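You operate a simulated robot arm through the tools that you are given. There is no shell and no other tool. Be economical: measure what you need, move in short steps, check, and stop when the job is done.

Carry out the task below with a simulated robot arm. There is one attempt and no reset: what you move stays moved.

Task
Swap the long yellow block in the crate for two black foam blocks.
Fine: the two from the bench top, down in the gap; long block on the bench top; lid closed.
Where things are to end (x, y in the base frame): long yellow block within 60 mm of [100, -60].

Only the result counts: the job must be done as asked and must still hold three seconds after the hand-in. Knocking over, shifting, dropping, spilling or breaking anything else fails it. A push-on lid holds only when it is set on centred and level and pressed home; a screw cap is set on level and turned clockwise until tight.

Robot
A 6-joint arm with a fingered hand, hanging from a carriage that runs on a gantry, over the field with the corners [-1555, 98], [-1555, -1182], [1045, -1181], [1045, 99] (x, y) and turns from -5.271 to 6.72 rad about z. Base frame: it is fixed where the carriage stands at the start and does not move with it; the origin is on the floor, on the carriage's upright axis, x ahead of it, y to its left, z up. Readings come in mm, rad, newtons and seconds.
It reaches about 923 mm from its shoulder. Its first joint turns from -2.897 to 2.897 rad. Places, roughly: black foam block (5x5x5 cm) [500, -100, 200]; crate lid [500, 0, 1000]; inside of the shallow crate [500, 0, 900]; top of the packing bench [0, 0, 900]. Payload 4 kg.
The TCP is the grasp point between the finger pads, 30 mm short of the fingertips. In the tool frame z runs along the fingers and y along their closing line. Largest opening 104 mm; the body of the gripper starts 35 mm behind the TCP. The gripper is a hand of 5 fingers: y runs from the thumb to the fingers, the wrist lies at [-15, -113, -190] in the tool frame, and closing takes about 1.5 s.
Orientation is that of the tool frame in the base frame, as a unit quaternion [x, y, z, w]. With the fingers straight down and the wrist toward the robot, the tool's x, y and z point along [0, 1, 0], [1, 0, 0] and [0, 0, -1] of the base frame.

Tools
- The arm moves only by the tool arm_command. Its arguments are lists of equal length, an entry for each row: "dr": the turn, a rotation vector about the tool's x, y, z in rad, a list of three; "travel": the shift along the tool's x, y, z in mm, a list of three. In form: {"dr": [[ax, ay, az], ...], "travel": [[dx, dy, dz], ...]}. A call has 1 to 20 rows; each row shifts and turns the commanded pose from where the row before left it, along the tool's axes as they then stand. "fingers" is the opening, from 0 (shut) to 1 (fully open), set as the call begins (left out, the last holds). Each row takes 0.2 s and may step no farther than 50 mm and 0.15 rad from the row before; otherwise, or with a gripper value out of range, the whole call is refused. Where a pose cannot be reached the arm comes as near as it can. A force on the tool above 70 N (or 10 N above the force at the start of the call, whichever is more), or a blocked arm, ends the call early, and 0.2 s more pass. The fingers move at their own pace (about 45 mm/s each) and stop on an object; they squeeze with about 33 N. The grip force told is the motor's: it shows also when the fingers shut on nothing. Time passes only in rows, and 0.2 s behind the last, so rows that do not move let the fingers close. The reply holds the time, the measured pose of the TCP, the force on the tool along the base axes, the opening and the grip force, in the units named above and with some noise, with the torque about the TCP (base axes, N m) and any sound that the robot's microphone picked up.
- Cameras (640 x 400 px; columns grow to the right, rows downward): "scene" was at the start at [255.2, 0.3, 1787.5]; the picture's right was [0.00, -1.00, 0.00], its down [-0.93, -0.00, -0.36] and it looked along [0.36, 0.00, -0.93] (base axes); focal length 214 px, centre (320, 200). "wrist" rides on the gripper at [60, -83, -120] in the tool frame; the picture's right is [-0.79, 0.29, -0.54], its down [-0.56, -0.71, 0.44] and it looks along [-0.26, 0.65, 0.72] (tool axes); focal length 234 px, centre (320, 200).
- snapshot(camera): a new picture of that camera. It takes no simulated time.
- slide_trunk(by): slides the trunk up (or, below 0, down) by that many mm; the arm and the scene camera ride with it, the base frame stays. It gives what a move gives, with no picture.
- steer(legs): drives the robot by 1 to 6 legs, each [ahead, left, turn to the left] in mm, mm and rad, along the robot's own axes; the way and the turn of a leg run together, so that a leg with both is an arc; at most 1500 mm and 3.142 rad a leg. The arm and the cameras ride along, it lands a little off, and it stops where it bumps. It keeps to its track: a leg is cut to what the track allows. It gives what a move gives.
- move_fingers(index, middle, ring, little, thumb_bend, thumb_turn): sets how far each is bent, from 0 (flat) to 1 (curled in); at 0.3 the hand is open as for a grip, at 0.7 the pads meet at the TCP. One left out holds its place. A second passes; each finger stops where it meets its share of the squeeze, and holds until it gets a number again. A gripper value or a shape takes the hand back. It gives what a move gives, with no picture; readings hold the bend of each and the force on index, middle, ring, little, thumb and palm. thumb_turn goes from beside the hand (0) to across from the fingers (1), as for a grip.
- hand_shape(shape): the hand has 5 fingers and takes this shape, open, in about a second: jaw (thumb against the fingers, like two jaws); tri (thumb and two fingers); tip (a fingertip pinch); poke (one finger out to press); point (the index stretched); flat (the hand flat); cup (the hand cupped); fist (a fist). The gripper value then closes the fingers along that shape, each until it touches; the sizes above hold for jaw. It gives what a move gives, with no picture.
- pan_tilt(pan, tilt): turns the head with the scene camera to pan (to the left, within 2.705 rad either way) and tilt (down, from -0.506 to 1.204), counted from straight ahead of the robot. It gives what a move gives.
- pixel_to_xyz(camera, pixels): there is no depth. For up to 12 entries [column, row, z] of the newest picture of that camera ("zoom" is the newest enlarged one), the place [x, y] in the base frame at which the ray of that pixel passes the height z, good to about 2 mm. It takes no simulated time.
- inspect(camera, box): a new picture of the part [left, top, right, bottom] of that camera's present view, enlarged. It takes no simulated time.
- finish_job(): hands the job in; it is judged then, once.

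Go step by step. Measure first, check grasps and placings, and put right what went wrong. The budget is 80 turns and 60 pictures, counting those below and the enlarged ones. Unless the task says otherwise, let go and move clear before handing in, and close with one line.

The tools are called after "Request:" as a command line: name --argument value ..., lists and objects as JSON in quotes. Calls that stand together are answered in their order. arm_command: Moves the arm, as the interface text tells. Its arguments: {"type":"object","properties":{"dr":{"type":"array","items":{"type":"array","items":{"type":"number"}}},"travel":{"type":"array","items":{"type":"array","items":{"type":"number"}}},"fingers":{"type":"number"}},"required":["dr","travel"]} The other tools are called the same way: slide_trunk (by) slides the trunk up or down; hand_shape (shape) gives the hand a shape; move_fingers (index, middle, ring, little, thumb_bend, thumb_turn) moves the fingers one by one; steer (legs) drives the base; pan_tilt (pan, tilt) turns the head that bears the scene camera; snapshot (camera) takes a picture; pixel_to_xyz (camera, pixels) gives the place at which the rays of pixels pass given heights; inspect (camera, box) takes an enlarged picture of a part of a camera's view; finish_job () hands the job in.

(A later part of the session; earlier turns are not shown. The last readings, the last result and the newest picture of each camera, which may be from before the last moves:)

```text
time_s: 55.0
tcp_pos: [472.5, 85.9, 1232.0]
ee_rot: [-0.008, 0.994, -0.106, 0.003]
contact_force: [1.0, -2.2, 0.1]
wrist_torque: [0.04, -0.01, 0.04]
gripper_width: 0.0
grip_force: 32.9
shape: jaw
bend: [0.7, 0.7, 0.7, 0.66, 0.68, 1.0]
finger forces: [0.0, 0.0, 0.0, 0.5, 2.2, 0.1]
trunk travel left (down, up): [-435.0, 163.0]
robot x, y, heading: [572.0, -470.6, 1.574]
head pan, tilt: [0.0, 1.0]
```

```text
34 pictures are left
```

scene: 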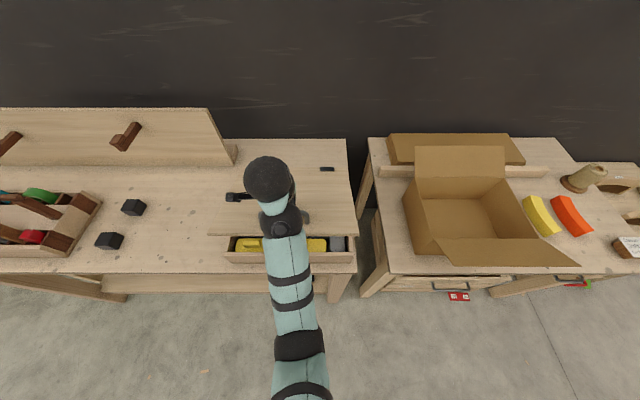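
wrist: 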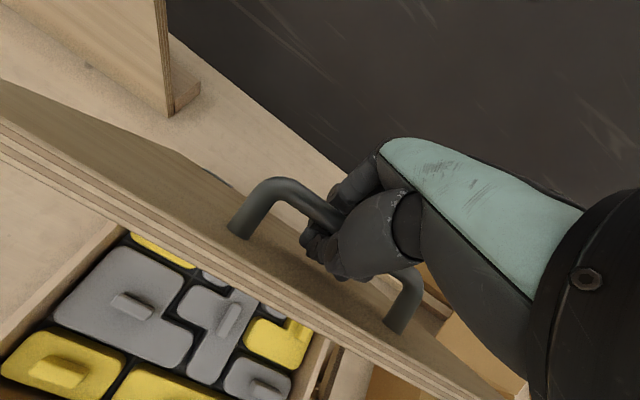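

Lid ~67°. Contents look like a mosaic of knobbed pieces. Continue past vertical.

Request:
slide_trunk --by 4

Request:
steer --legs '[[26, 0, 0]]'

Request:
steer --legs '[[26, 0, 0]]'

Request:
steer --legs '[[26, 0, 0]]'

Request:
slide_trunk --by -5

Request:
steer --legs '[[26, 0, 0]]'

Request:
snapshot --camera "wrist"

```text
time_s: 55.5
tcp_pos: [473.6, 86.7, 1235.2]
ee_rot: [-0.009, 0.994, -0.108, 0.003]
contact_force: [-0.7, 0.0, -4.8]
wrist_torque: [-0.03, 0.15, 0.07]
gripper_width: 0.0
grip_force: 33.2
shape: jaw
bend: [0.7, 0.7, 0.7, 0.65, 0.68, 1.0]
finger forces: [0.1, 0.0, 0.0, 3.0, 2.4, 0.1]
trunk travel left (down, up): [-439.0, 159.0]
robot x, y, heading: [573.8, -470.8, 1.574]
head pan, tilt: [0.0, 1.0]
```

```text
time_s: 56.3
tcp_pos: [471.3, 112.2, 1237.2]
ee_rot: [-0.008, 0.994, -0.106, 0.003]
contact_force: [0.4, -2.1, 1.0]
wrist_torque: [0.0, -0.04, 0.03]
gripper_width: 0.0
grip_force: 32.8
shape: jaw
bend: [0.7, 0.7, 0.7, 0.65, 0.68, 1.0]
finger forces: [0.0, 0.1, 0.1, 0.2, 1.5, 0.1]
trunk travel left (down, up): [-439.0, 159.0]
robot x, y, heading: [573.8, -448.7, 1.579]
head pan, tilt: [0.0, 1.0]
```

```text
time_s: 57.1
tcp_pos: [473.7, 138.3, 1235.7]
ee_rot: [-0.008, 0.994, -0.106, 0.003]
contact_force: [-0.3, -1.2, -0.4]
wrist_torque: [0.03, 0.0, -0.02]
gripper_width: 0.1
grip_force: 32.8
shape: jaw
bend: [0.7, 0.7, 0.7, 0.62, 0.68, 1.0]
finger forces: [0.0, 0.0, 0.0, 0.0, 1.0, 0.2]
trunk travel left (down, up): [-439.0, 159.0]
robot x, y, heading: [570.3, -418.6, 1.576]
head pan, tilt: [0.0, 1.0]
```

```text
time_s: 58.0
tcp_pos: [471.8, 164.8, 1236.5]
ee_rot: [-0.008, 0.994, -0.106, 0.003]
contact_force: [-0.1, -0.1, -0.4]
wrist_torque: [0.03, 0.03, 0.03]
gripper_width: 0.4
grip_force: 33.2
shape: jaw
bend: [0.7, 0.7, 0.7, 0.62, 0.68, 1.0]
finger forces: [0.0, 0.1, 0.0, 0.0, 0.5, 0.0]
trunk travel left (down, up): [-439.0, 159.0]
robot x, y, heading: [574.2, -392.3, 1.577]
head pan, tilt: [0.0, 1.0]
```

```text
time_s: 58.5
tcp_pos: [473.9, 163.8, 1232.3]
ee_rot: [-0.009, 0.994, -0.106, 0.003]
contact_force: [-0.1, -0.9, -0.1]
wrist_torque: [0.03, 0.0, -0.04]
gripper_width: 0.4
grip_force: 32.5
shape: jaw
bend: [0.7, 0.7, 0.7, 0.62, 0.68, 1.0]
finger forces: [0.0, 0.0, 0.1, 0.0, 0.7, 0.1]
trunk travel left (down, up): [-434.0, 164.0]
robot x, y, heading: [576.1, -390.5, 1.575]
head pan, tilt: [0.0, 1.0]
```

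```text
time_s: 59.3
tcp_pos: [472.9, 188.6, 1231.0]
ee_rot: [-0.008, 0.994, -0.106, 0.003]
contact_force: [0.4, -0.1, 0.8]
wrist_torque: [0.05, -0.01, -0.04]
gripper_width: 0.1
grip_force: 33.3
shape: jaw
bend: [0.7, 0.7, 0.7, 0.62, 0.68, 1.0]
finger forces: [0.0, 0.0, 0.0, 0.0, 0.0, 0.1]
trunk travel left (down, up): [-434.0, 164.0]
robot x, y, heading: [575.0, -366.0, 1.574]
head pan, tilt: [0.0, 1.0]
```

```text
33 pictures are left
```

wrist: 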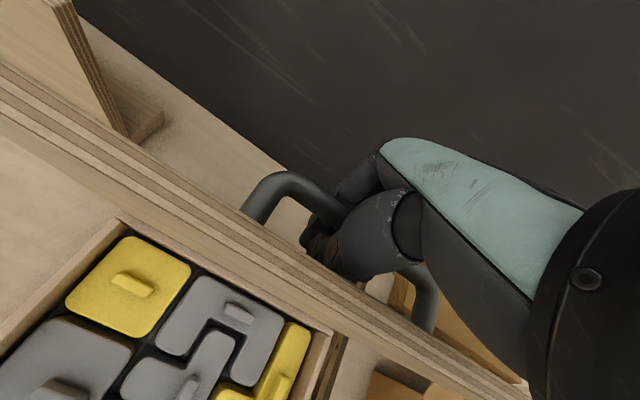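

Near vertical with no load. A few more steps to go past balance / to its stop.

Request:
slide_trunk --by -5

Request:
steer --legs '[[26, 0, 0]]'

Request:
slide_trunk --by -8

Request:
steer --legs '[[26, 0, 0]]'

Request:
snapshot --camera "wrist"

Request:
snapshot --camera "scene"

```text
time_s: 59.9
tcp_pos: [472.6, 190.0, 1225.9]
ee_rot: [-0.007, 0.994, -0.106, 0.002]
contact_force: [-0.2, -0.4, 0.0]
wrist_torque: [0.01, -0.03, -0.01]
gripper_width: 0.1
grip_force: 33.4
shape: jaw
bend: [0.7, 0.7, 0.7, 0.62, 0.68, 1.0]
finger forces: [0.0, 0.0, 0.0, 0.1, 0.3, 0.0]
trunk travel left (down, up): [-429.0, 169.0]
robot x, y, heading: [573.3, -365.0, 1.576]
head pan, tilt: [0.0, 1.0]
```

```text
time_s: 60.7
tcp_pos: [472.4, 215.0, 1225.9]
ee_rot: [-0.008, 0.994, -0.107, 0.003]
contact_force: [-0.2, 0.5, 0.4]
wrist_torque: [-0.01, -0.02, -0.01]
gripper_width: 0.0
grip_force: 33.1
shape: jaw
bend: [0.7, 0.7, 0.7, 0.62, 0.68, 1.0]
finger forces: [0.0, 0.1, 0.0, 0.0, 0.5, 0.0]
trunk travel left (down, up): [-429.0, 169.0]
robot x, y, heading: [574.6, -340.7, 1.567]
head pan, tilt: [0.0, 1.0]
```

```text
time_s: 61.2
tcp_pos: [472.0, 216.7, 1217.5]
ee_rot: [-0.008, 0.994, -0.107, 0.003]
contact_force: [0.9, 0.8, -0.7]
wrist_torque: [-0.02, 0.0, -0.01]
gripper_width: 0.2
grip_force: 32.7
shape: jaw
bend: [0.7, 0.7, 0.7, 0.62, 0.68, 1.0]
finger forces: [0.0, 0.0, 0.1, 0.0, 0.4, 0.1]
trunk travel left (down, up): [-421.0, 177.0]
robot x, y, heading: [575.8, -341.0, 1.572]
head pan, tilt: [0.0, 1.0]
```

```text
time_s: 62.0
tcp_pos: [471.5, 241.8, 1218.4]
ee_rot: [-0.008, 0.994, -0.107, 0.001]
contact_force: [0.4, 0.9, 0.8]
wrist_torque: [-0.07, -0.01, 0.04]
gripper_width: 0.0
grip_force: 33.2
shape: jaw
bend: [0.7, 0.7, 0.7, 0.62, 0.68, 1.0]
finger forces: [0.1, 0.0, 0.1, 0.0, 0.9, 0.1]
trunk travel left (down, up): [-421.0, 177.0]
robot x, y, heading: [574.5, -313.3, 1.573]
head pan, tilt: [0.0, 1.0]
```

```text
32 pictures are left
```

wrist: 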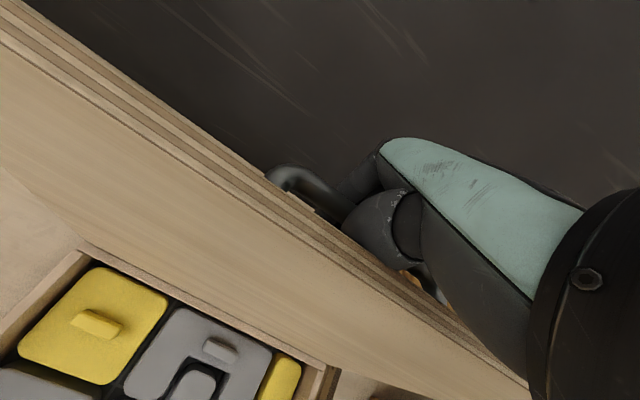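

```text
31 pictures are left
```

scene: 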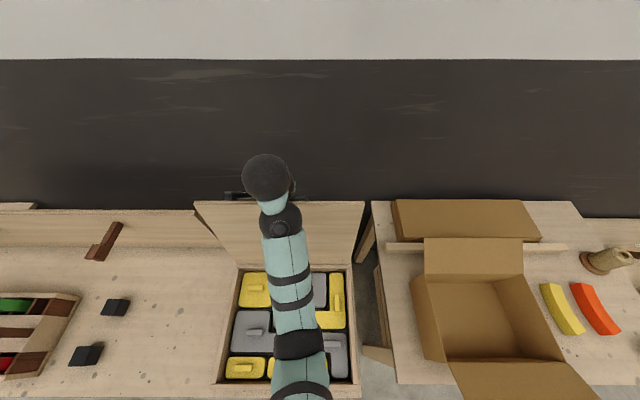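

The lid leans back past vertical (inside face seen at (330,235)). I open the fingers partly and withdraw upward with the trunk.

Request:
arm_command --dr '[[0, 0, 0], [0, 0, 0], [0, 0, 0], [0, 0, 0], [0, 0, 0]]' --travel '[[0, 0, 0], [0, 0, 0], [0, 0, 0], [0, 0, 0], [0, 0, 0]]' --fingers 0.42

Request:
slide_trunk --by 30

Request:
snapshot --camera "wrist"

```text
time_s: 63.2
tcp_pos: [471.4, 241.9, 1216.9]
ee_rot: [-0.009, 0.994, -0.107, 0.002]
contact_force: [0.3, 1.2, -0.6]
wrist_torque: [0.0, -0.01, -0.03]
gripper_width: 42.9
grip_force: 0.0
shape: jaw
bend: [0.74, 0.48, 0.45, 0.7, 0.72, 1.0]
finger forces: [0.1, 0.0, 0.0, 0.0, 0.5, 0.0]
trunk travel left (down, up): [-421.0, 177.0]
robot x, y, heading: [572.4, -316.2, 1.577]
head pan, tilt: [0.0, 1.0]
```

```text
time_s: 64.0
tcp_pos: [471.8, 241.1, 1247.7]
ee_rot: [-0.008, 0.994, -0.106, 0.003]
contact_force: [-0.2, 0.4, 0.4]
wrist_torque: [0.0, 0.02, 0.0]
gripper_width: 43.1
grip_force: 0.1
shape: jaw
bend: [0.74, 0.48, 0.45, 0.7, 0.72, 1.0]
finger forces: [0.0, 0.0, 0.0, 0.1, 0.4, 0.0]
trunk travel left (down, up): [-451.0, 147.0]
robot x, y, heading: [572.4, -315.2, 1.578]
head pan, tilt: [0.0, 1.0]
```

```text
30 pictures are left
```

wrist: 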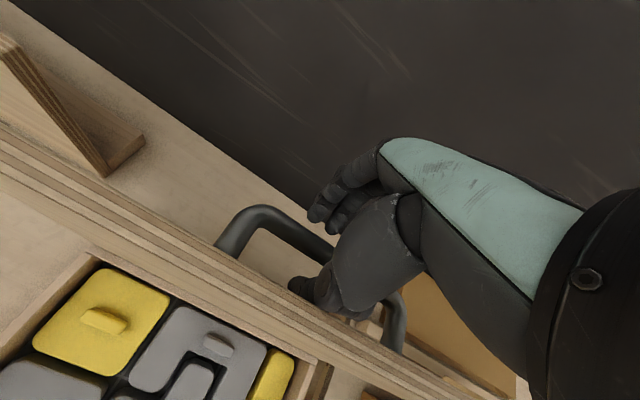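

The hand is rising out of the handle; thumb still near (310,290). Raise further and check the lid stays.

Request:
slide_trunk --by 40

Request:
snapshot --camera "wrist"

```text
time_s: 64.8
tcp_pos: [471.2, 241.3, 1287.9]
ee_rot: [-0.008, 0.994, -0.107, 0.003]
contact_force: [-0.3, 1.8, 1.6]
wrist_torque: [-0.07, 0.01, -0.03]
gripper_width: 43.2
grip_force: 0.1
shape: jaw
bend: [0.74, 0.48, 0.45, 0.7, 0.72, 1.0]
finger forces: [0.1, 0.0, 0.0, 0.0, 1.1, 0.0]
trunk travel left (down, up): [-491.0, 107.0]
robot x, y, heading: [574.9, -314.8, 1.571]
head pan, tilt: [0.0, 1.0]
```

```text
29 pictures are left
```

wrist: 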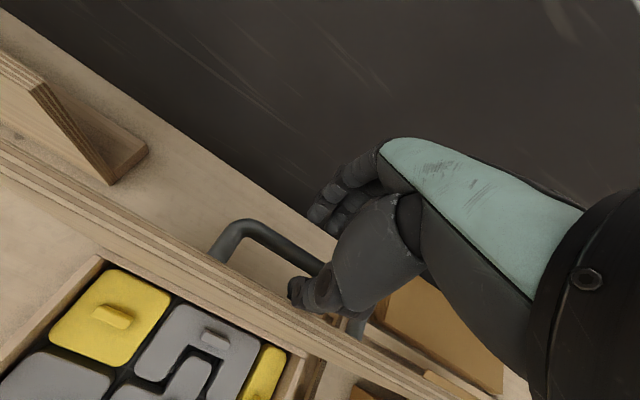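

The lid leans lightly against the thumb from the front, i.e. toward open. Continue up clear.

Request:
slide_trunk --by 60

Request:
snapshot --camera "wrist"

```text
time_s: 65.8
tcp_pos: [471.7, 241.6, 1347.7]
ee_rot: [-0.008, 0.994, -0.106, 0.003]
contact_force: [0.1, 0.3, 0.0]
wrist_torque: [0.01, -0.02, 0.02]
gripper_width: 43.3
grip_force: 0.0
shape: jaw
bend: [0.74, 0.48, 0.45, 0.7, 0.72, 1.0]
finger forces: [0.0, 0.0, 0.0, 0.0, 0.0, 0.0]
trunk travel left (down, up): [-551.0, 47.0]
robot x, y, heading: [575.0, -314.8, 1.579]
head pan, tilt: [0.0, 1.0]
```

```text
28 pictures are left
```

wrist: 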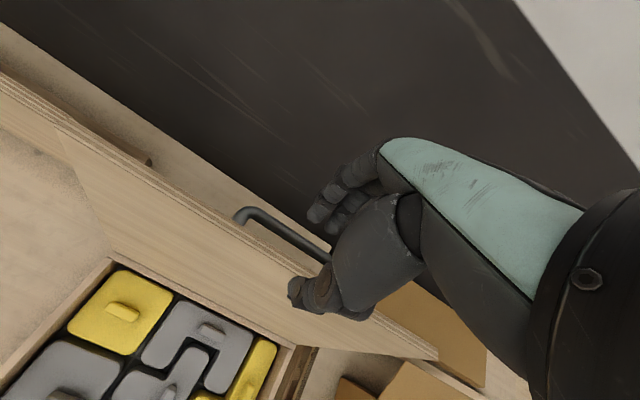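

The lid stays open, leaning back. I drive back, level the hand and look at the contents.

Request:
steer --legs '[[-400, 0, 0]]'

Request:
arm_command --dr '[[-0.1, 0, 0], [-0.115, 0, 0], [0, 0, 0.01], [0, 0, 0], [0, 0, 0], [0, 0, 0], [0, 0, 0]]' --travel '[[0, 0, 0], [0, 0, 0], [0, 0, 0], [0, 0, 0], [0, 0, 0], [0, 0, 0], [0, 0, 0]]' --fingers 1

Request:
snapshot --camera "wrist"

Request:
snapshot --camera "scene"

```text
time_s: 68.3
tcp_pos: [470.8, -159.9, 1347.8]
ee_rot: [-0.011, 0.994, -0.106, 0.003]
contact_force: [-0.5, -0.4, 0.0]
wrist_torque: [0.04, -0.01, -0.01]
gripper_width: 43.3
grip_force: 0.0
shape: jaw
bend: [0.74, 0.48, 0.45, 0.7, 0.72, 1.0]
finger forces: [0.0, 0.0, 0.1, 0.0, 0.0, 0.1]
trunk travel left (down, up): [-551.0, 47.0]
robot x, y, heading: [576.1, -719.3, 1.579]
head pan, tilt: [0.0, 1.0]
```

```text
time_s: 69.9
tcp_pos: [471.1, -162.5, 1348.1]
ee_rot: [-0.006, 1.0, 0.001, 0.002]
contact_force: [-0.7, 0.2, 0.4]
wrist_torque: [0.0, 0.01, 0.02]
gripper_width: 103.6
grip_force: 0.0
shape: jaw
bend: [0.3, 0.3, 0.3, 0.3, 0.3, 0.97]
finger forces: [0.0, 0.1, 0.1, 0.0, 0.1, 0.0]
trunk travel left (down, up): [-551.0, 47.0]
robot x, y, heading: [573.1, -718.6, 1.577]
head pan, tilt: [0.0, 1.0]
```

```text
27 pictures are left
```

wrist: 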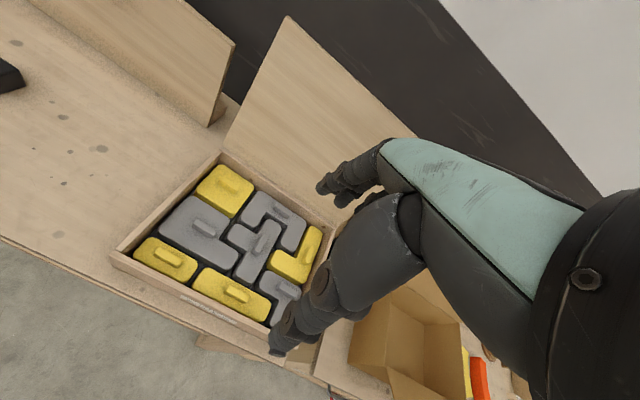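

```text
26 pictures are left
```

scene: 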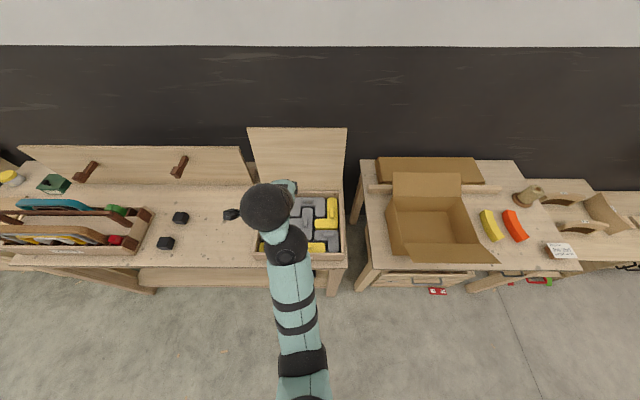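

Two yellow bars lie in the front row, (165,260) and (235,293). I zoom and measure which is the long one.

Request:
inspect --camera "wrist" --box '[105, 140, 345, 340]'

```text
2.00 times, centred on (225, 240) of wrist
```

zoom: 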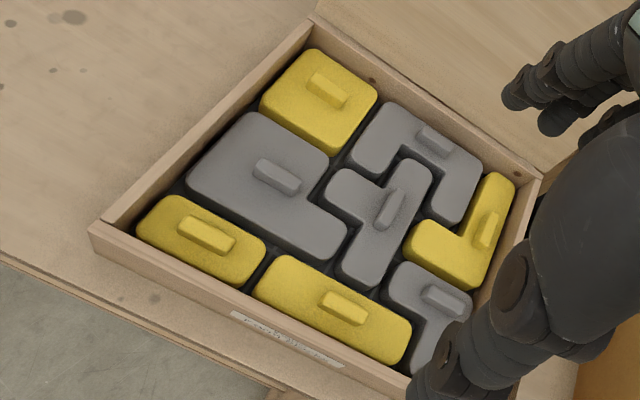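

Request:
pixel_to_xyz --camera "zoom" --pixels '[[138, 230, 950], [243, 288, 950], [160, 200, 950], [265, 242, 950], [252, 293, 950], [398, 365, 950], [272, 258, 950], [412, 325, 950], [345, 306, 965], [322, 300, 965], [367, 315, 965], [206, 232, 965]]'

```text
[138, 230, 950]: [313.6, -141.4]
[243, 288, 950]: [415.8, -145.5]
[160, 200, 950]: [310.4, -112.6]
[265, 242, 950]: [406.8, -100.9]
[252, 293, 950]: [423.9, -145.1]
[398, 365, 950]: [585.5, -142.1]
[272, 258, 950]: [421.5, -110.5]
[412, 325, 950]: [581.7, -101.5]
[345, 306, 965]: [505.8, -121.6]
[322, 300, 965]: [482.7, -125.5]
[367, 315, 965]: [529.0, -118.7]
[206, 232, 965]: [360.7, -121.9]
```

The front-right yellow bar (x 422–584, ~160 mm) is the long one; its knob is near (506,-122). I move above it and look closer with a narrowed hand.

Request:
slide_trunk --by -270

Request:
arm_command --dr '[[0, 0, 0], [0, 0, 0], [0, 0, 0], [0, 0, 0], [0, 0, 0]]' --travel '[[-20, 20, 0], [-14, 20, 0], [0, 0, 0], [0, 0, 0], [0, 0, 0]]' --fingers 0.35

Request:
snapshot --camera "wrist"

```text
time_s: 72.7
tcp_pos: [471.7, -160.4, 1078.9]
ee_rot: [-0.006, 1.0, 0.001, 0.001]
contact_force: [0.7, 0.3, -0.3]
wrist_torque: [0.0, 0.02, -0.01]
gripper_width: 103.6
grip_force: 0.0
shape: jaw
bend: [0.3, 0.3, 0.3, 0.3, 0.3, 0.97]
finger forces: [0.0, 0.0, 0.0, 0.0, 0.0, 0.0]
trunk travel left (down, up): [-281.0, 317.0]
robot x, y, heading: [578.2, -715.0, 1.582]
head pan, tilt: [0.0, 1.0]
```

```text
time_s: 73.9
tcp_pos: [503.0, -120.6, 1078.8]
ee_rot: [-0.007, 1.0, 0.001, 0.002]
contact_force: [0.1, -0.8, 0.2]
wrist_torque: [0.0, 0.04, -0.02]
gripper_width: 37.1
grip_force: 0.1
shape: jaw
bend: [0.74, 0.51, 0.48, 0.71, 0.73, 1.0]
finger forces: [0.1, 0.0, 0.0, 0.1, 0.1, 0.1]
trunk travel left (down, up): [-281.0, 317.0]
robot x, y, heading: [581.1, -716.0, 1.581]
head pan, tilt: [0.0, 1.0]
```

```text
24 pictures are left
```

wrist: 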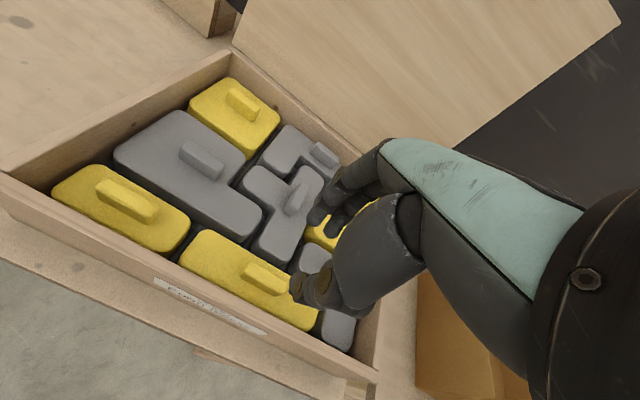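

I measure the knob (266,278) at several heights for triangulation and set the fingers evenly.

Request:
move_fingers --index 0.55 --middle 0.55 --ring 0.55 --little 0.55 --thumb_bend 0.55 --thumb_turn 1

Request:
inspect --camera "wrist" --box '[160, 200, 400, 360]'

Request:
pixel_to_xyz --camera "wrist" --pixels '[[266, 276, 965], [266, 276, 945], [266, 276, 925], [244, 266, 950], [290, 286, 950], [0, 178, 950], [196, 231, 930], [180, 260, 930]]'

```text
time_s: 74.9
tcp_pos: [503.7, -121.0, 1078.0]
ee_rot: [-0.006, 1.0, 0.0, 0.001]
contact_force: [0.9, -0.2, -0.2]
wrist_torque: [-0.04, -0.01, 0.02]
gripper_width: 38.5
grip_force: 0.0
shape: fingers
bend: [0.55, 0.55, 0.55, 0.55, 0.55, 1.0]
finger forces: [0.1, 0.0, 0.0, 0.0, 0.0, 0.1]
trunk travel left (down, up): [-281.0, 317.0]
robot x, y, heading: [577.1, -718.9, 1.582]
head pan, tilt: [0.0, 1.0]
```

```text
2.50 times, centred on (280, 280) of wrist
```

zoom: 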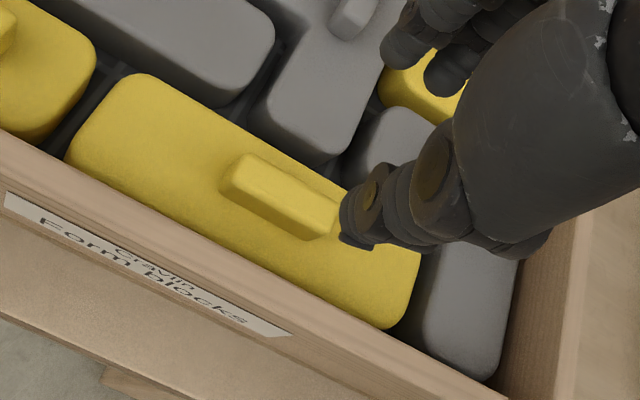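

```text
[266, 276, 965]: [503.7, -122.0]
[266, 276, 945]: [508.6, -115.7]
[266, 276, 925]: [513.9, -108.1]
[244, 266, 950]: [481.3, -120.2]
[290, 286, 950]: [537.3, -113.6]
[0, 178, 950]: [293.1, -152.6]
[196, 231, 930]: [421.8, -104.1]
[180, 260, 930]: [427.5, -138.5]
```

Knob ≈(504,-122), top ≈965, piece top ≈950. Lower with the trunk, then the arm the last millimetres.

Request:
slide_trunk --by -80

Request:
arm_command --dr '[[0, 0, 0], [0, 0, 0], [0, 0, 0]]' --travel '[[0, -1, 5], [0, 0, 5], [0, 0, 4]]'

Request:
snapshot --camera "wrist"

```text
time_s: 76.1
tcp_pos: [503.5, -120.8, 997.8]
ee_rot: [-0.006, 1.0, 0.0, 0.001]
contact_force: [0.5, -0.2, -0.4]
wrist_torque: [-0.03, 0.01, 0.01]
gripper_width: 38.6
grip_force: 0.0
shape: fingers
bend: [0.55, 0.55, 0.55, 0.55, 0.55, 1.0]
finger forces: [0.0, 0.0, 0.1, 0.0, 0.0, 0.0]
trunk travel left (down, up): [-201.0, 397.0]
robot x, y, heading: [577.2, -716.6, 1.577]
head pan, tilt: [0.0, 1.0]
```

```text
time_s: 76.9
tcp_pos: [502.1, -114.3, 993.0]
ee_rot: [-0.005, 1.0, 0.011, 0.0]
contact_force: [-2.2, 1.9, 56.2]
wrist_torque: [-2.22, 0.08, -0.05]
gripper_width: 45.7
grip_force: 28.1
shape: fingers
bend: [0.55, 0.55, 0.55, 0.55, 0.53, 1.0]
finger forces: [0.0, 0.0, 0.2, 0.0, 56.4, 0.0]
trunk travel left (down, up): [-201.0, 397.0]
robot x, y, heading: [579.5, -720.2, 1.577]
head pan, tilt: [0.0, 1.0]
```

```text
22 pictures are left
```

wrist: 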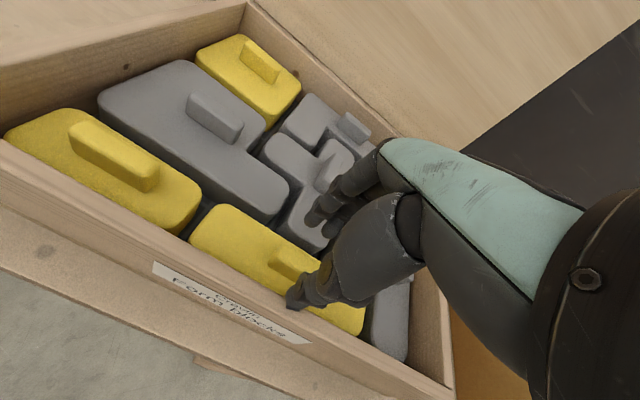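

The thumb met something (56 N), probably the rim/piece at (296,302). I lift 10 mm, bend the thumb more, and look from there.

Request:
arm_command --dr '[[0, 0, 0], [0, 0, 0]]' --travel '[[0, 0, -10], [0, -1, 0]]'

Request:
move_fingers --thumb_bend 0.61 --index 0.52 --middle 0.52 --ring 0.52 --little 0.52

Request:
inspect --camera "wrist" --box '[180, 190, 420, 350]'

```text
time_s: 77.5
tcp_pos: [503.0, -121.1, 994.4]
ee_rot: [-0.007, 1.0, 0.002, 0.003]
contact_force: [-0.6, 0.7, 24.5]
wrist_torque: [-0.81, 0.06, -0.01]
gripper_width: 40.0
grip_force: 11.9
shape: fingers
bend: [0.55, 0.55, 0.55, 0.55, 0.55, 1.0]
finger forces: [0.0, 0.1, 0.1, 0.0, 24.4, 0.1]
trunk travel left (down, up): [-201.0, 397.0]
robot x, y, heading: [575.1, -718.5, 1.579]
head pan, tilt: [0.0, 1.0]
```

```text
time_s: 78.5
tcp_pos: [503.0, -121.8, 993.8]
ee_rot: [-0.006, 1.0, 0.001, 0.002]
contact_force: [-0.9, -3.6, 21.2]
wrist_torque: [-0.8, 0.12, -0.03]
gripper_width: 42.8
grip_force: 10.0
shape: fingers
bend: [0.52, 0.52, 0.52, 0.52, 0.58, 1.0]
finger forces: [0.0, 0.0, 0.0, 0.0, 21.1, 0.0]
trunk travel left (down, up): [-201.0, 397.0]
robot x, y, heading: [573.8, -717.0, 1.582]
head pan, tilt: [0.0, 1.0]
```

```text
2.50 times, centred on (300, 270) of wrist
```

zoom: 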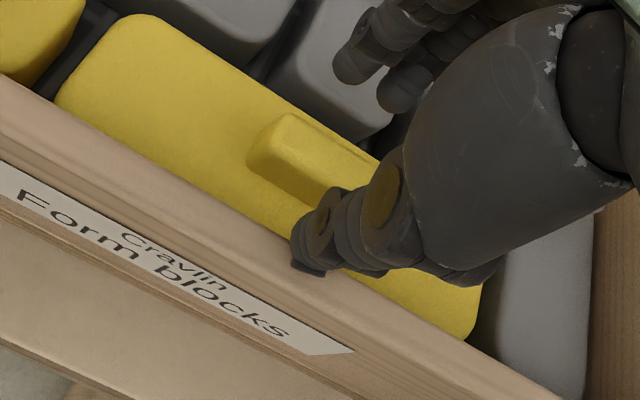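

The thumb tip rests at the rim's edge (300,265 in the zoom). Rise more and shift slightly inward.

Request:
arm_command --dr '[[0, 0, 0], [0, 0, 0], [0, 0, 0], [0, 0, 0]]' --travel '[[0, 0, -8], [0, 5, 0], [0, 0, 0], [0, 0, 0]]'

Request:
move_fingers --thumb_bend 0.63

Request:
arm_command --dr '[[0, 0, 0], [0, 0, 0]]' --travel '[[0, 0, 4], [0, 0, 4]]'

Request:
inspect --camera "wrist" --box '[180, 190, 420, 350]'

```text
time_s: 79.5
tcp_pos: [504.1, -118.8, 1000.7]
ee_rot: [-0.006, 1.0, 0.001, 0.001]
contact_force: [-0.1, -0.2, 0.2]
wrist_torque: [-0.02, -0.01, 0.0]
gripper_width: 35.4
grip_force: 0.0
shape: fingers
bend: [0.52, 0.52, 0.52, 0.52, 0.61, 1.0]
finger forces: [0.0, 0.0, 0.0, 0.1, 0.1, 0.0]
trunk travel left (down, up): [-201.0, 397.0]
robot x, y, heading: [575.3, -713.9, 1.58]
head pan, tilt: [0.0, 1.0]
```

```text
time_s: 80.5
tcp_pos: [503.4, -119.1, 1001.0]
ee_rot: [-0.007, 1.0, 0.001, 0.002]
contact_force: [0.6, -0.7, 0.8]
wrist_torque: [0.0, 0.0, 0.0]
gripper_width: 32.9
grip_force: 0.0
shape: fingers
bend: [0.52, 0.52, 0.52, 0.52, 0.63, 1.0]
finger forces: [0.0, 0.0, 0.1, 0.1, 0.0, 0.0]
trunk travel left (down, up): [-201.0, 397.0]
robot x, y, heading: [575.6, -714.6, 1.579]
head pan, tilt: [0.0, 1.0]
```

```text
time_s: 81.1
tcp_pos: [503.9, -117.4, 992.9]
ee_rot: [-0.007, 1.0, 0.001, 0.002]
contact_force: [-1.0, -0.1, 0.5]
wrist_torque: [-0.01, -0.03, 0.03]
gripper_width: 32.8
grip_force: 0.1
shape: fingers
bend: [0.52, 0.52, 0.52, 0.52, 0.63, 1.0]
finger forces: [0.0, 0.0, 0.1, 0.1, 0.0, 0.0]
trunk travel left (down, up): [-201.0, 397.0]
robot x, y, heading: [578.4, -716.2, 1.581]
head pan, tilt: [0.0, 1.0]
```

```text
2.50 times, centred on (300, 270) of wrist
```

zoom: 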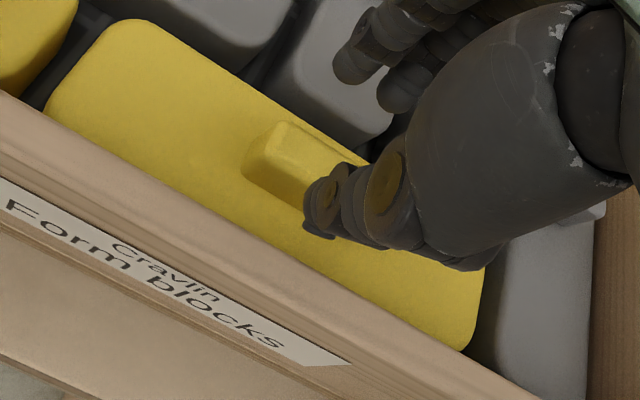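

It was the rim; now no contact. I shift 5 mm toward the front so the thumb clears the knob, and descend.

Request:
arm_command --dr '[[0, 0, 0], [0, 0, 0], [0, 0, 0], [0, 0, 0]]' --travel '[[0, -6, 0], [0, 0, 4], [0, 0, 4], [0, 0, 3]]'

Request:
inspect --camera "wrist" --box '[180, 190, 420, 350]'

```text
time_s: 82.1
tcp_pos: [503.5, -123.0, 981.7]
ee_rot: [-0.005, 1.0, 0.001, 0.002]
contact_force: [0.5, 0.1, 1.1]
wrist_torque: [-0.02, 0.03, 0.0]
gripper_width: 32.1
grip_force: 0.2
shape: fingers
bend: [0.52, 0.52, 0.52, 0.52, 0.63, 1.0]
finger forces: [0.0, 0.0, 0.1, 0.0, 0.5, 0.0]
trunk travel left (down, up): [-201.0, 397.0]
robot x, y, heading: [577.9, -717.7, 1.581]
head pan, tilt: [0.0, 1.0]
```

```text
2.50 times, centred on (300, 270) of wrist
```

zoom: 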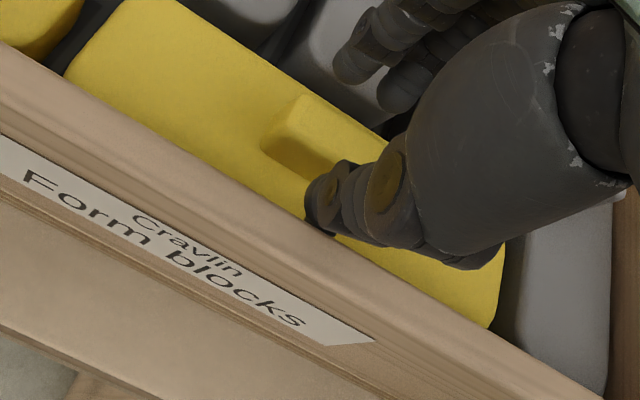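

The thumb is in front of the knob, inside the rim. Down 4 mm more and close.

Request:
arm_command --dr '[[0, 0, 0], [0, 0, 0]]' --travel '[[0, 0.5, 2], [0, 0, 2]]'

Request:
move_fingers --index 0.8 --middle 0.8 --ring 0.8 --little 0.8 --thumb_bend 0.8

Request:
inspect --camera "wrist" --box '[180, 190, 420, 350]'

```text
time_s: 82.7
tcp_pos: [503.6, -123.0, 978.4]
ee_rot: [-0.005, 1.0, 0.002, 0.002]
contact_force: [-0.3, 0.2, 0.6]
wrist_torque: [0.0, -0.02, 0.02]
gripper_width: 32.1
grip_force: 0.0
shape: fingers
bend: [0.52, 0.52, 0.52, 0.52, 0.63, 1.0]
finger forces: [0.0, 0.0, 0.0, 0.0, 0.7, 0.0]
trunk travel left (down, up): [-201.0, 397.0]
robot x, y, heading: [577.5, -714.1, 1.581]
head pan, tilt: [0.0, 1.0]
```

```text
time_s: 83.7
tcp_pos: [505.2, -120.7, 980.9]
ee_rot: [-0.007, 1.0, 0.002, 0.001]
contact_force: [0.4, -1.2, 15.0]
wrist_torque: [-0.11, -0.02, -0.03]
gripper_width: 0.0
grip_force: 16.7
shape: fingers
bend: [0.78, 0.8, 0.8, 0.8, 0.74, 1.0]
finger forces: [0.0, 0.0, 0.0, 0.0, 33.2, 0.0]
trunk travel left (down, up): [-201.0, 397.0]
robot x, y, heading: [576.6, -715.3, 1.579]
head pan, tilt: [0.0, 1.0]
```

```text
2.50 times, centred on (300, 270) of wrist
```

zoom: 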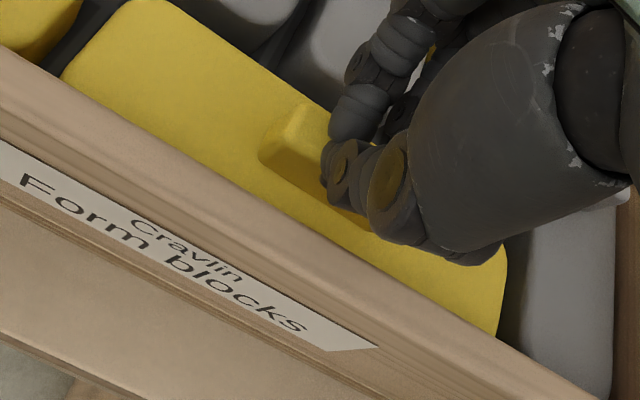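

The fingers closed above the knob; I must go deeper. Reopen and descend until a tip touches.

Request:
move_fingers --index 0.52 --middle 0.52 --ring 0.52 --little 0.52 --thumb_bend 0.62

Request:
arm_command --dr '[[0, 0, 0], [0, 0, 0], [0, 0, 0], [0, 0, 0], [0, 0, 0]]' --travel '[[0, -2, 0], [0, 0, 3], [0, 0, 3], [0, 0, 3], [0, 0, 3]]'

```text
time_s: 84.7
tcp_pos: [504.4, -120.9, 979.2]
ee_rot: [-0.007, 1.0, 0.003, 0.002]
contact_force: [0.0, 0.4, 22.9]
wrist_torque: [0.13, 0.27, 0.03]
gripper_width: 10.7
grip_force: 11.3
shape: fingers
bend: [0.74, 0.52, 0.52, 0.52, 0.62, 1.0]
finger forces: [22.1, 0.0, 0.0, 0.1, 0.0, 0.1]
trunk travel left (down, up): [-201.0, 397.0]
robot x, y, heading: [574.8, -717.7, 1.581]
head pan, tilt: [0.0, 1.0]
```

```text
time_s: 85.9
tcp_pos: [502.7, -121.0, 970.4]
ee_rot: [-0.005, 1.0, 0.004, 0.001]
contact_force: [-0.7, 8.1, 28.2]
wrist_torque: [-0.21, 0.17, -0.03]
gripper_width: 7.3
grip_force: 15.5
shape: fingers
bend: [0.81, 0.52, 0.52, 0.52, 0.64, 1.0]
finger forces: [19.4, 0.0, 0.0, 0.0, 11.0, 0.0]
trunk travel left (down, up): [-201.0, 397.0]
robot x, y, heading: [574.7, -718.3, 1.581]
head pan, tilt: [0.0, 1.0]
```

The index got caught on the knob. Lift 22 mm, open it, descend again to ~968.

Request:
arm_command --dr '[[0, 0, 0], [0, 0, 0]]' --travel '[[0, 0, -15], [0, 0, -10]]'

Request:
move_fingers --index 0.5 --middle 0.5 --ring 0.5 --little 0.5 --thumb_bend 0.61

Request:
arm_command --dr '[[0, 0, 0], [0, 0, 0], [0, 0, 0], [0, 0, 0], [0, 0, 0], [0, 0, 0]]' --travel '[[0, 0, 7], [0, 0, 7], [0, 0, 6], [0, 0, 3], [0, 0, 3], [0, 0, 0]]'

Request:
inspect --camera "wrist" --box '[180, 190, 420, 350]'

```text
time_s: 86.5
tcp_pos: [502.2, -125.9, 990.2]
ee_rot: [-0.006, 1.0, -0.002, 0.002]
contact_force: [-0.3, 0.9, 0.1]
wrist_torque: [0.01, 0.03, -0.01]
gripper_width: 31.9
grip_force: 0.7
shape: fingers
bend: [0.52, 0.52, 0.52, 0.52, 0.63, 1.0]
finger forces: [0.0, 0.0, 0.0, 0.1, 0.7, 0.0]
trunk travel left (down, up): [-201.0, 397.0]
robot x, y, heading: [573.6, -713.7, 1.575]
head pan, tilt: [0.0, 1.0]
```

```text
time_s: 87.5
tcp_pos: [502.5, -124.1, 992.2]
ee_rot: [-0.006, 1.0, 0.0, 0.003]
contact_force: [0.0, 1.5, 0.3]
wrist_torque: [0.0, 0.01, 0.02]
gripper_width: 36.4
grip_force: 0.2
shape: fingers
bend: [0.5, 0.5, 0.5, 0.5, 0.62, 1.0]
finger forces: [0.0, 0.0, 0.0, 0.0, 0.5, 0.0]
trunk travel left (down, up): [-201.0, 397.0]
robot x, y, heading: [575.6, -717.0, 1.581]
head pan, tilt: [0.0, 1.0]
```

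```text
time_s: 88.9
tcp_pos: [504.1, -121.5, 967.8]
ee_rot: [-0.005, 1.0, 0.003, 0.001]
contact_force: [-1.0, 8.5, 6.8]
wrist_torque: [-0.17, 0.04, 0.0]
gripper_width: 28.9
grip_force: 5.8
shape: fingers
bend: [0.5, 0.5, 0.5, 0.5, 0.66, 1.0]
finger forces: [0.0, 0.0, 0.1, 0.0, 11.7, 0.1]
trunk travel left (down, up): [-201.0, 397.0]
robot x, y, heading: [572.3, -714.9, 1.581]
head pan, tilt: [0.0, 1.0]
```

```text
2.50 times, centred on (300, 270) of wrist
```

zoom: 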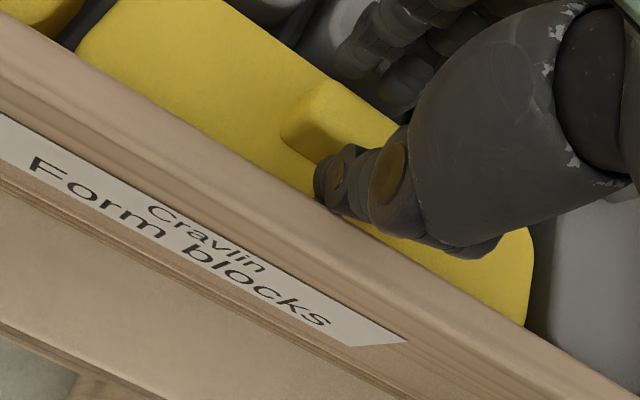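

The thumb sits between rim and knob, 968 deep. Now close.

Request:
move_fingers --index 0.8 --middle 0.8 --ring 0.8 --little 0.8 --thumb_bend 0.8

Request:
arm_command --dr '[[0, 0, 0], [0, 0, 0], [0, 0, 0]]' --travel '[[0, 0, 0], [0, 0, -5], [0, 0, -10]]'

Request:
snapshot --camera "wrist"

```text
time_s: 89.9
tcp_pos: [503.5, -122.3, 967.4]
ee_rot: [-0.006, 1.0, 0.003, 0.0]
contact_force: [-0.6, 15.7, 1.7]
wrist_torque: [0.19, 0.12, 0.29]
gripper_width: 11.7
grip_force: 34.7
shape: fingers
bend: [0.71, 0.64, 0.66, 0.8, 0.71, 1.0]
finger forces: [13.2, 9.1, 9.6, 0.0, 38.3, 0.1]
trunk travel left (down, up): [-201.0, 397.0]
robot x, y, heading: [578.3, -717.2, 1.579]
head pan, tilt: [0.0, 1.0]
```

```text
time_s: 90.7
tcp_pos: [504.3, -123.7, 980.4]
ee_rot: [-0.006, 1.0, 0.0, 0.002]
contact_force: [-0.1, 7.7, -3.1]
wrist_torque: [0.22, 0.13, 0.32]
gripper_width: 12.1
grip_force: 25.8
shape: fingers
bend: [0.71, 0.65, 0.67, 0.8, 0.68, 1.0]
finger forces: [12.8, 7.1, 7.8, 0.1, 23.4, 0.0]
trunk travel left (down, up): [-201.0, 397.0]
robot x, y, heading: [572.8, -713.5, 1.582]
head pan, tilt: [0.0, 1.0]
```

```text
16 pictures are left
```

wrist: 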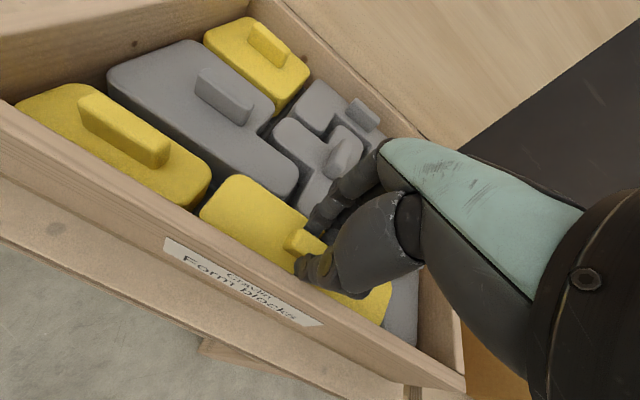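

The knob is pinched by three fingers and thumb; the piece rises. Lift by trunk and check.

Request:
slide_trunk --by 100

Request:
snapshot --camera "wrist"

```text
time_s: 92.0
tcp_pos: [503.8, -125.0, 1080.9]
ee_rot: [-0.007, 1.0, 0.001, 0.002]
contact_force: [0.2, 0.7, -2.0]
wrist_torque: [0.01, -0.01, -0.01]
gripper_width: 12.1
grip_force: 19.3
shape: fingers
bend: [0.71, 0.72, 0.72, 0.8, 0.68, 0.98]
finger forces: [9.3, 5.9, 3.8, 0.0, 19.4, 0.0]
trunk travel left (down, up): [-301.0, 297.0]
robot x, y, heading: [573.9, -717.7, 1.581]
head pan, tilt: [0.0, 1.0]
```

```text
15 pictures are left
```

wrist: 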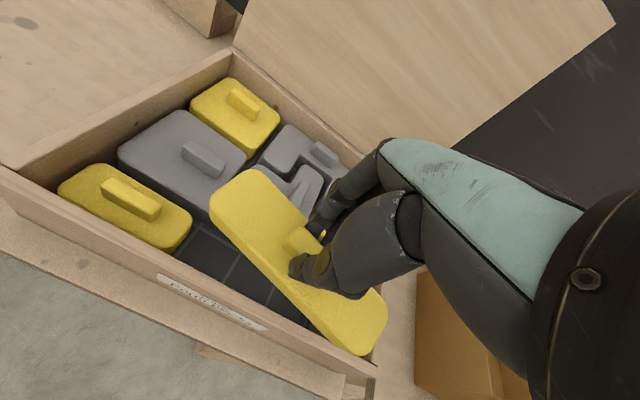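

The long block is held (slightly yawed), the gap shows three free cells. Drive 404 mm left, 62 ahead over [100,-60].

Request:
steer --legs '[[62, 404, 0]]'

Request:
slide_trunk --by -98

Request:
snapshot --camera "wrist"

```text
time_s: 94.5
tcp_pos: [99.5, -67.1, 1080.8]
ee_rot: [-0.008, 1.0, 0.0, 0.002]
contact_force: [0.4, 0.0, -0.7]
wrist_torque: [-0.01, 0.01, -0.01]
gripper_width: 12.3
grip_force: 19.0
shape: fingers
bend: [0.71, 0.72, 0.72, 0.8, 0.68, 0.98]
finger forces: [9.3, 5.9, 3.8, 0.0, 19.4, 0.0]
trunk travel left (down, up): [-301.0, 297.0]
robot x, y, heading: [174.2, -657.0, 1.586]
head pan, tilt: [0.0, 1.0]
```

```text
time_s: 95.8
tcp_pos: [97.4, -66.5, 982.1]
ee_rot: [-0.008, 1.0, 0.001, 0.001]
contact_force: [-0.1, 0.2, -1.2]
wrist_torque: [0.06, 0.0, -0.01]
gripper_width: 12.2
grip_force: 19.2
shape: fingers
bend: [0.71, 0.72, 0.72, 0.8, 0.68, 0.98]
finger forces: [9.3, 6.0, 3.8, 0.1, 19.3, 0.0]
trunk travel left (down, up): [-203.0, 395.0]
robot x, y, heading: [176.4, -656.1, 1.585]
head pan, tilt: [0.0, 1.0]
```

```text
14 pictures are left
```

wrist: 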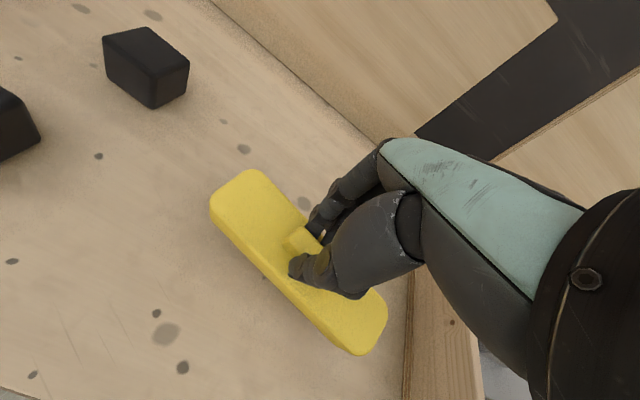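

Over the bench. Lower in small steps until it touches.

Request:
arm_command --dr '[[0, 0, 0], [0, 0, 0], [0, 0, 0], [0, 0, 0], [0, 0, 0]]' --travel '[[0, 5, 4], [0, 0, 4], [0, 0, 4], [0, 0, 4], [0, 0, 0]]'

Request:
arm_command --dr '[[0, 0, 0], [0, 0, 0], [0, 0, 0], [0, 0, 0]]' --travel '[[0, 0, 2], [0, 0, 2], [0, 0, 2], [0, 0, 0]]'

```text
time_s: 97.0
tcp_pos: [97.9, -60.5, 966.4]
ee_rot: [-0.008, 1.0, 0.0, 0.002]
contact_force: [0.2, -0.5, -1.5]
wrist_torque: [0.0, -0.04, -0.03]
gripper_width: 12.5
grip_force: 19.4
shape: fingers
bend: [0.71, 0.72, 0.72, 0.8, 0.68, 0.98]
finger forces: [9.1, 5.9, 3.8, 0.1, 19.4, 0.0]
trunk travel left (down, up): [-203.0, 395.0]
robot x, y, heading: [171.1, -658.6, 1.585]
head pan, tilt: [0.0, 1.0]
```

```text
time_s: 98.0
tcp_pos: [96.9, -62.5, 958.8]
ee_rot: [-0.008, 1.0, 0.001, 0.0]
contact_force: [-0.1, -1.0, -1.1]
wrist_torque: [0.0, 0.0, 0.01]
gripper_width: 12.5
grip_force: 19.5
shape: fingers
bend: [0.71, 0.72, 0.72, 0.8, 0.68, 0.98]
finger forces: [9.4, 5.9, 3.9, 0.0, 19.4, 0.1]
trunk travel left (down, up): [-203.0, 395.0]
robot x, y, heading: [168.9, -657.7, 1.58]
head pan, tilt: [0.0, 1.0]
```

Not touching yet; continue down.

Request:
arm_command --dr '[[0, 0, 0], [0, 0, 0], [0, 0, 0], [0, 0, 0]]' --travel '[[0, 0, 2], [0, 0, 1], [0, 0, 1], [0, 0, 0]]'

Request:
arm_command --dr '[[0, 0, 0], [0, 0, 0], [0, 0, 0], [0, 0, 0]]' --travel '[[0, 0, 2], [0, 0, 1], [0, 0, 1], [0, 0, 0]]'

Request:
snapshot --camera "wrist"

```text
time_s: 99.0
tcp_pos: [97.6, -62.3, 957.1]
ee_rot: [-0.008, 1.0, 0.001, 0.002]
contact_force: [-0.1, -0.6, -0.7]
wrist_torque: [0.03, -0.03, 0.0]
gripper_width: 12.4
grip_force: 19.5
shape: fingers
bend: [0.71, 0.72, 0.72, 0.8, 0.68, 0.98]
finger forces: [9.3, 5.9, 3.8, 0.0, 19.4, 0.0]
trunk travel left (down, up): [-203.0, 395.0]
robot x, y, heading: [170.8, -661.2, 1.582]
head pan, tilt: [0.0, 1.0]
```

```text
time_s: 100.0
tcp_pos: [98.7, -61.2, 954.2]
ee_rot: [-0.008, 1.0, 0.003, 0.001]
contact_force: [0.3, 1.2, 8.9]
wrist_torque: [-0.02, 0.05, 0.04]
gripper_width: 12.3
grip_force: 20.5
shape: fingers
bend: [0.71, 0.72, 0.72, 0.8, 0.68, 0.98]
finger forces: [10.0, 6.8, 4.9, 0.0, 19.0, 0.0]
trunk travel left (down, up): [-203.0, 395.0]
robot x, y, heading: [169.6, -657.8, 1.589]
head pan, tilt: [0.0, 1.0]
```

```text
13 pictures are left
```

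wrist: 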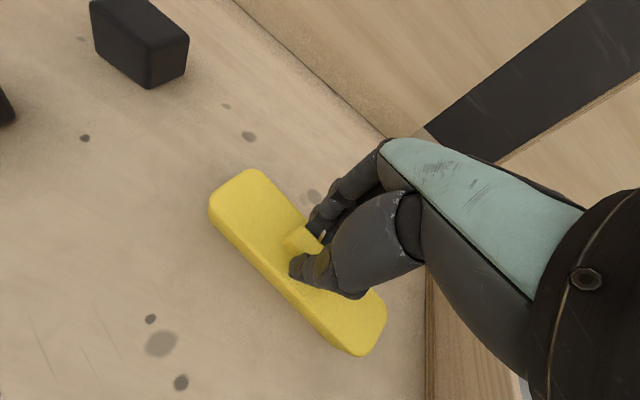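

Contact (9 N). Release, rise with the trunk and look at the black blocks.

Request:
move_fingers --index 0.35 --middle 0.35 --ring 0.35 --little 0.35 --thumb_bend 0.35

Request:
slide_trunk --by 150

Request:
steer --legs '[[0, 150, -0.01]]'

Request:
snapshot --camera "wrist"

```text
time_s: 101.0
tcp_pos: [98.5, -61.6, 951.7]
ee_rot: [-0.008, 1.0, 0.001, 0.002]
contact_force: [0.7, -0.4, -0.8]
wrist_torque: [0.0, -0.02, 0.0]
gripper_width: 90.3
grip_force: 0.1
shape: fingers
bend: [0.35, 0.35, 0.35, 0.35, 0.35, 0.98]
finger forces: [0.1, 0.0, 0.0, 0.1, 0.1, 0.0]
trunk travel left (down, up): [-203.0, 395.0]
robot x, y, heading: [172.4, -656.5, 1.58]
head pan, tilt: [0.0, 1.0]
```

```text
time_s: 102.8
tcp_pos: [98.0, -61.5, 1102.9]
ee_rot: [-0.008, 1.0, 0.0, 0.002]
contact_force: [0.5, 0.5, 0.0]
wrist_torque: [0.0, -0.01, 0.01]
gripper_width: 90.3
grip_force: 0.0
shape: fingers
bend: [0.35, 0.35, 0.35, 0.35, 0.35, 0.98]
finger forces: [0.1, 0.0, 0.1, 0.1, 0.0, 0.0]
trunk travel left (down, up): [-353.0, 245.0]
robot x, y, heading: [172.9, -657.8, 1.58]
head pan, tilt: [0.0, 1.0]
```

```text
time_s: 104.2
tcp_pos: [-46.7, -62.6, 1103.6]
ee_rot: [-0.003, 1.0, 0.001, 0.001]
contact_force: [0.3, 0.0, -1.5]
wrist_torque: [0.03, -0.02, 0.01]
gripper_width: 90.4
grip_force: 0.0
shape: fingers
bend: [0.35, 0.35, 0.35, 0.35, 0.35, 0.98]
finger forces: [0.1, 0.1, 0.1, 0.1, 0.0, 0.1]
trunk travel left (down, up): [-353.0, 245.0]
robot x, y, heading: [24.5, -658.4, 1.57]
head pan, tilt: [0.0, 1.0]
```

```text
12 pictures are left
```

wrist: 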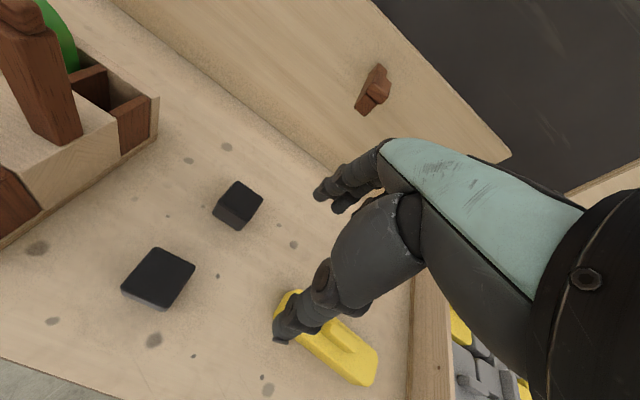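

The long block lies at its place. I measure both black blocks' top corners.

Request:
pixel_to_xyz --camera "wrist" --pixels '[[238, 181, 945], [263, 198, 945], [243, 220, 945], [216, 201, 945], [155, 248, 945], [195, 264, 945], [163, 302, 945], [122, 285, 945]]'

Request:
inspect --camera "wrist" --box '[100, 160, 300, 330]'

```text
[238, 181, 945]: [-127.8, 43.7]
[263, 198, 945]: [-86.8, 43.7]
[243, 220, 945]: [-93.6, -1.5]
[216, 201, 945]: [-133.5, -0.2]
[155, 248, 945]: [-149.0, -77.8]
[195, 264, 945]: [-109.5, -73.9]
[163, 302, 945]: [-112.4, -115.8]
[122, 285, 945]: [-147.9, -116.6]
```

```text
2.35 times, centred on (200, 245) of wrist
```

zoom: 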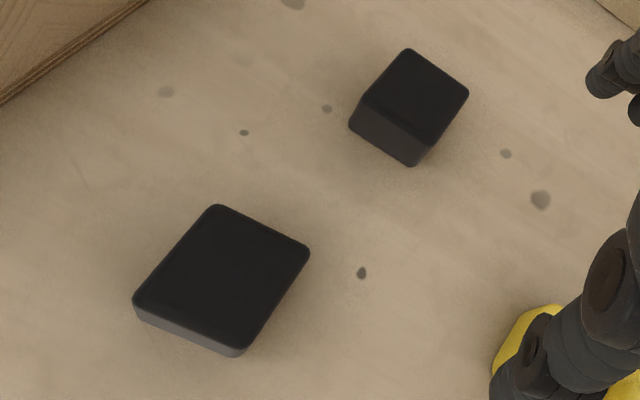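

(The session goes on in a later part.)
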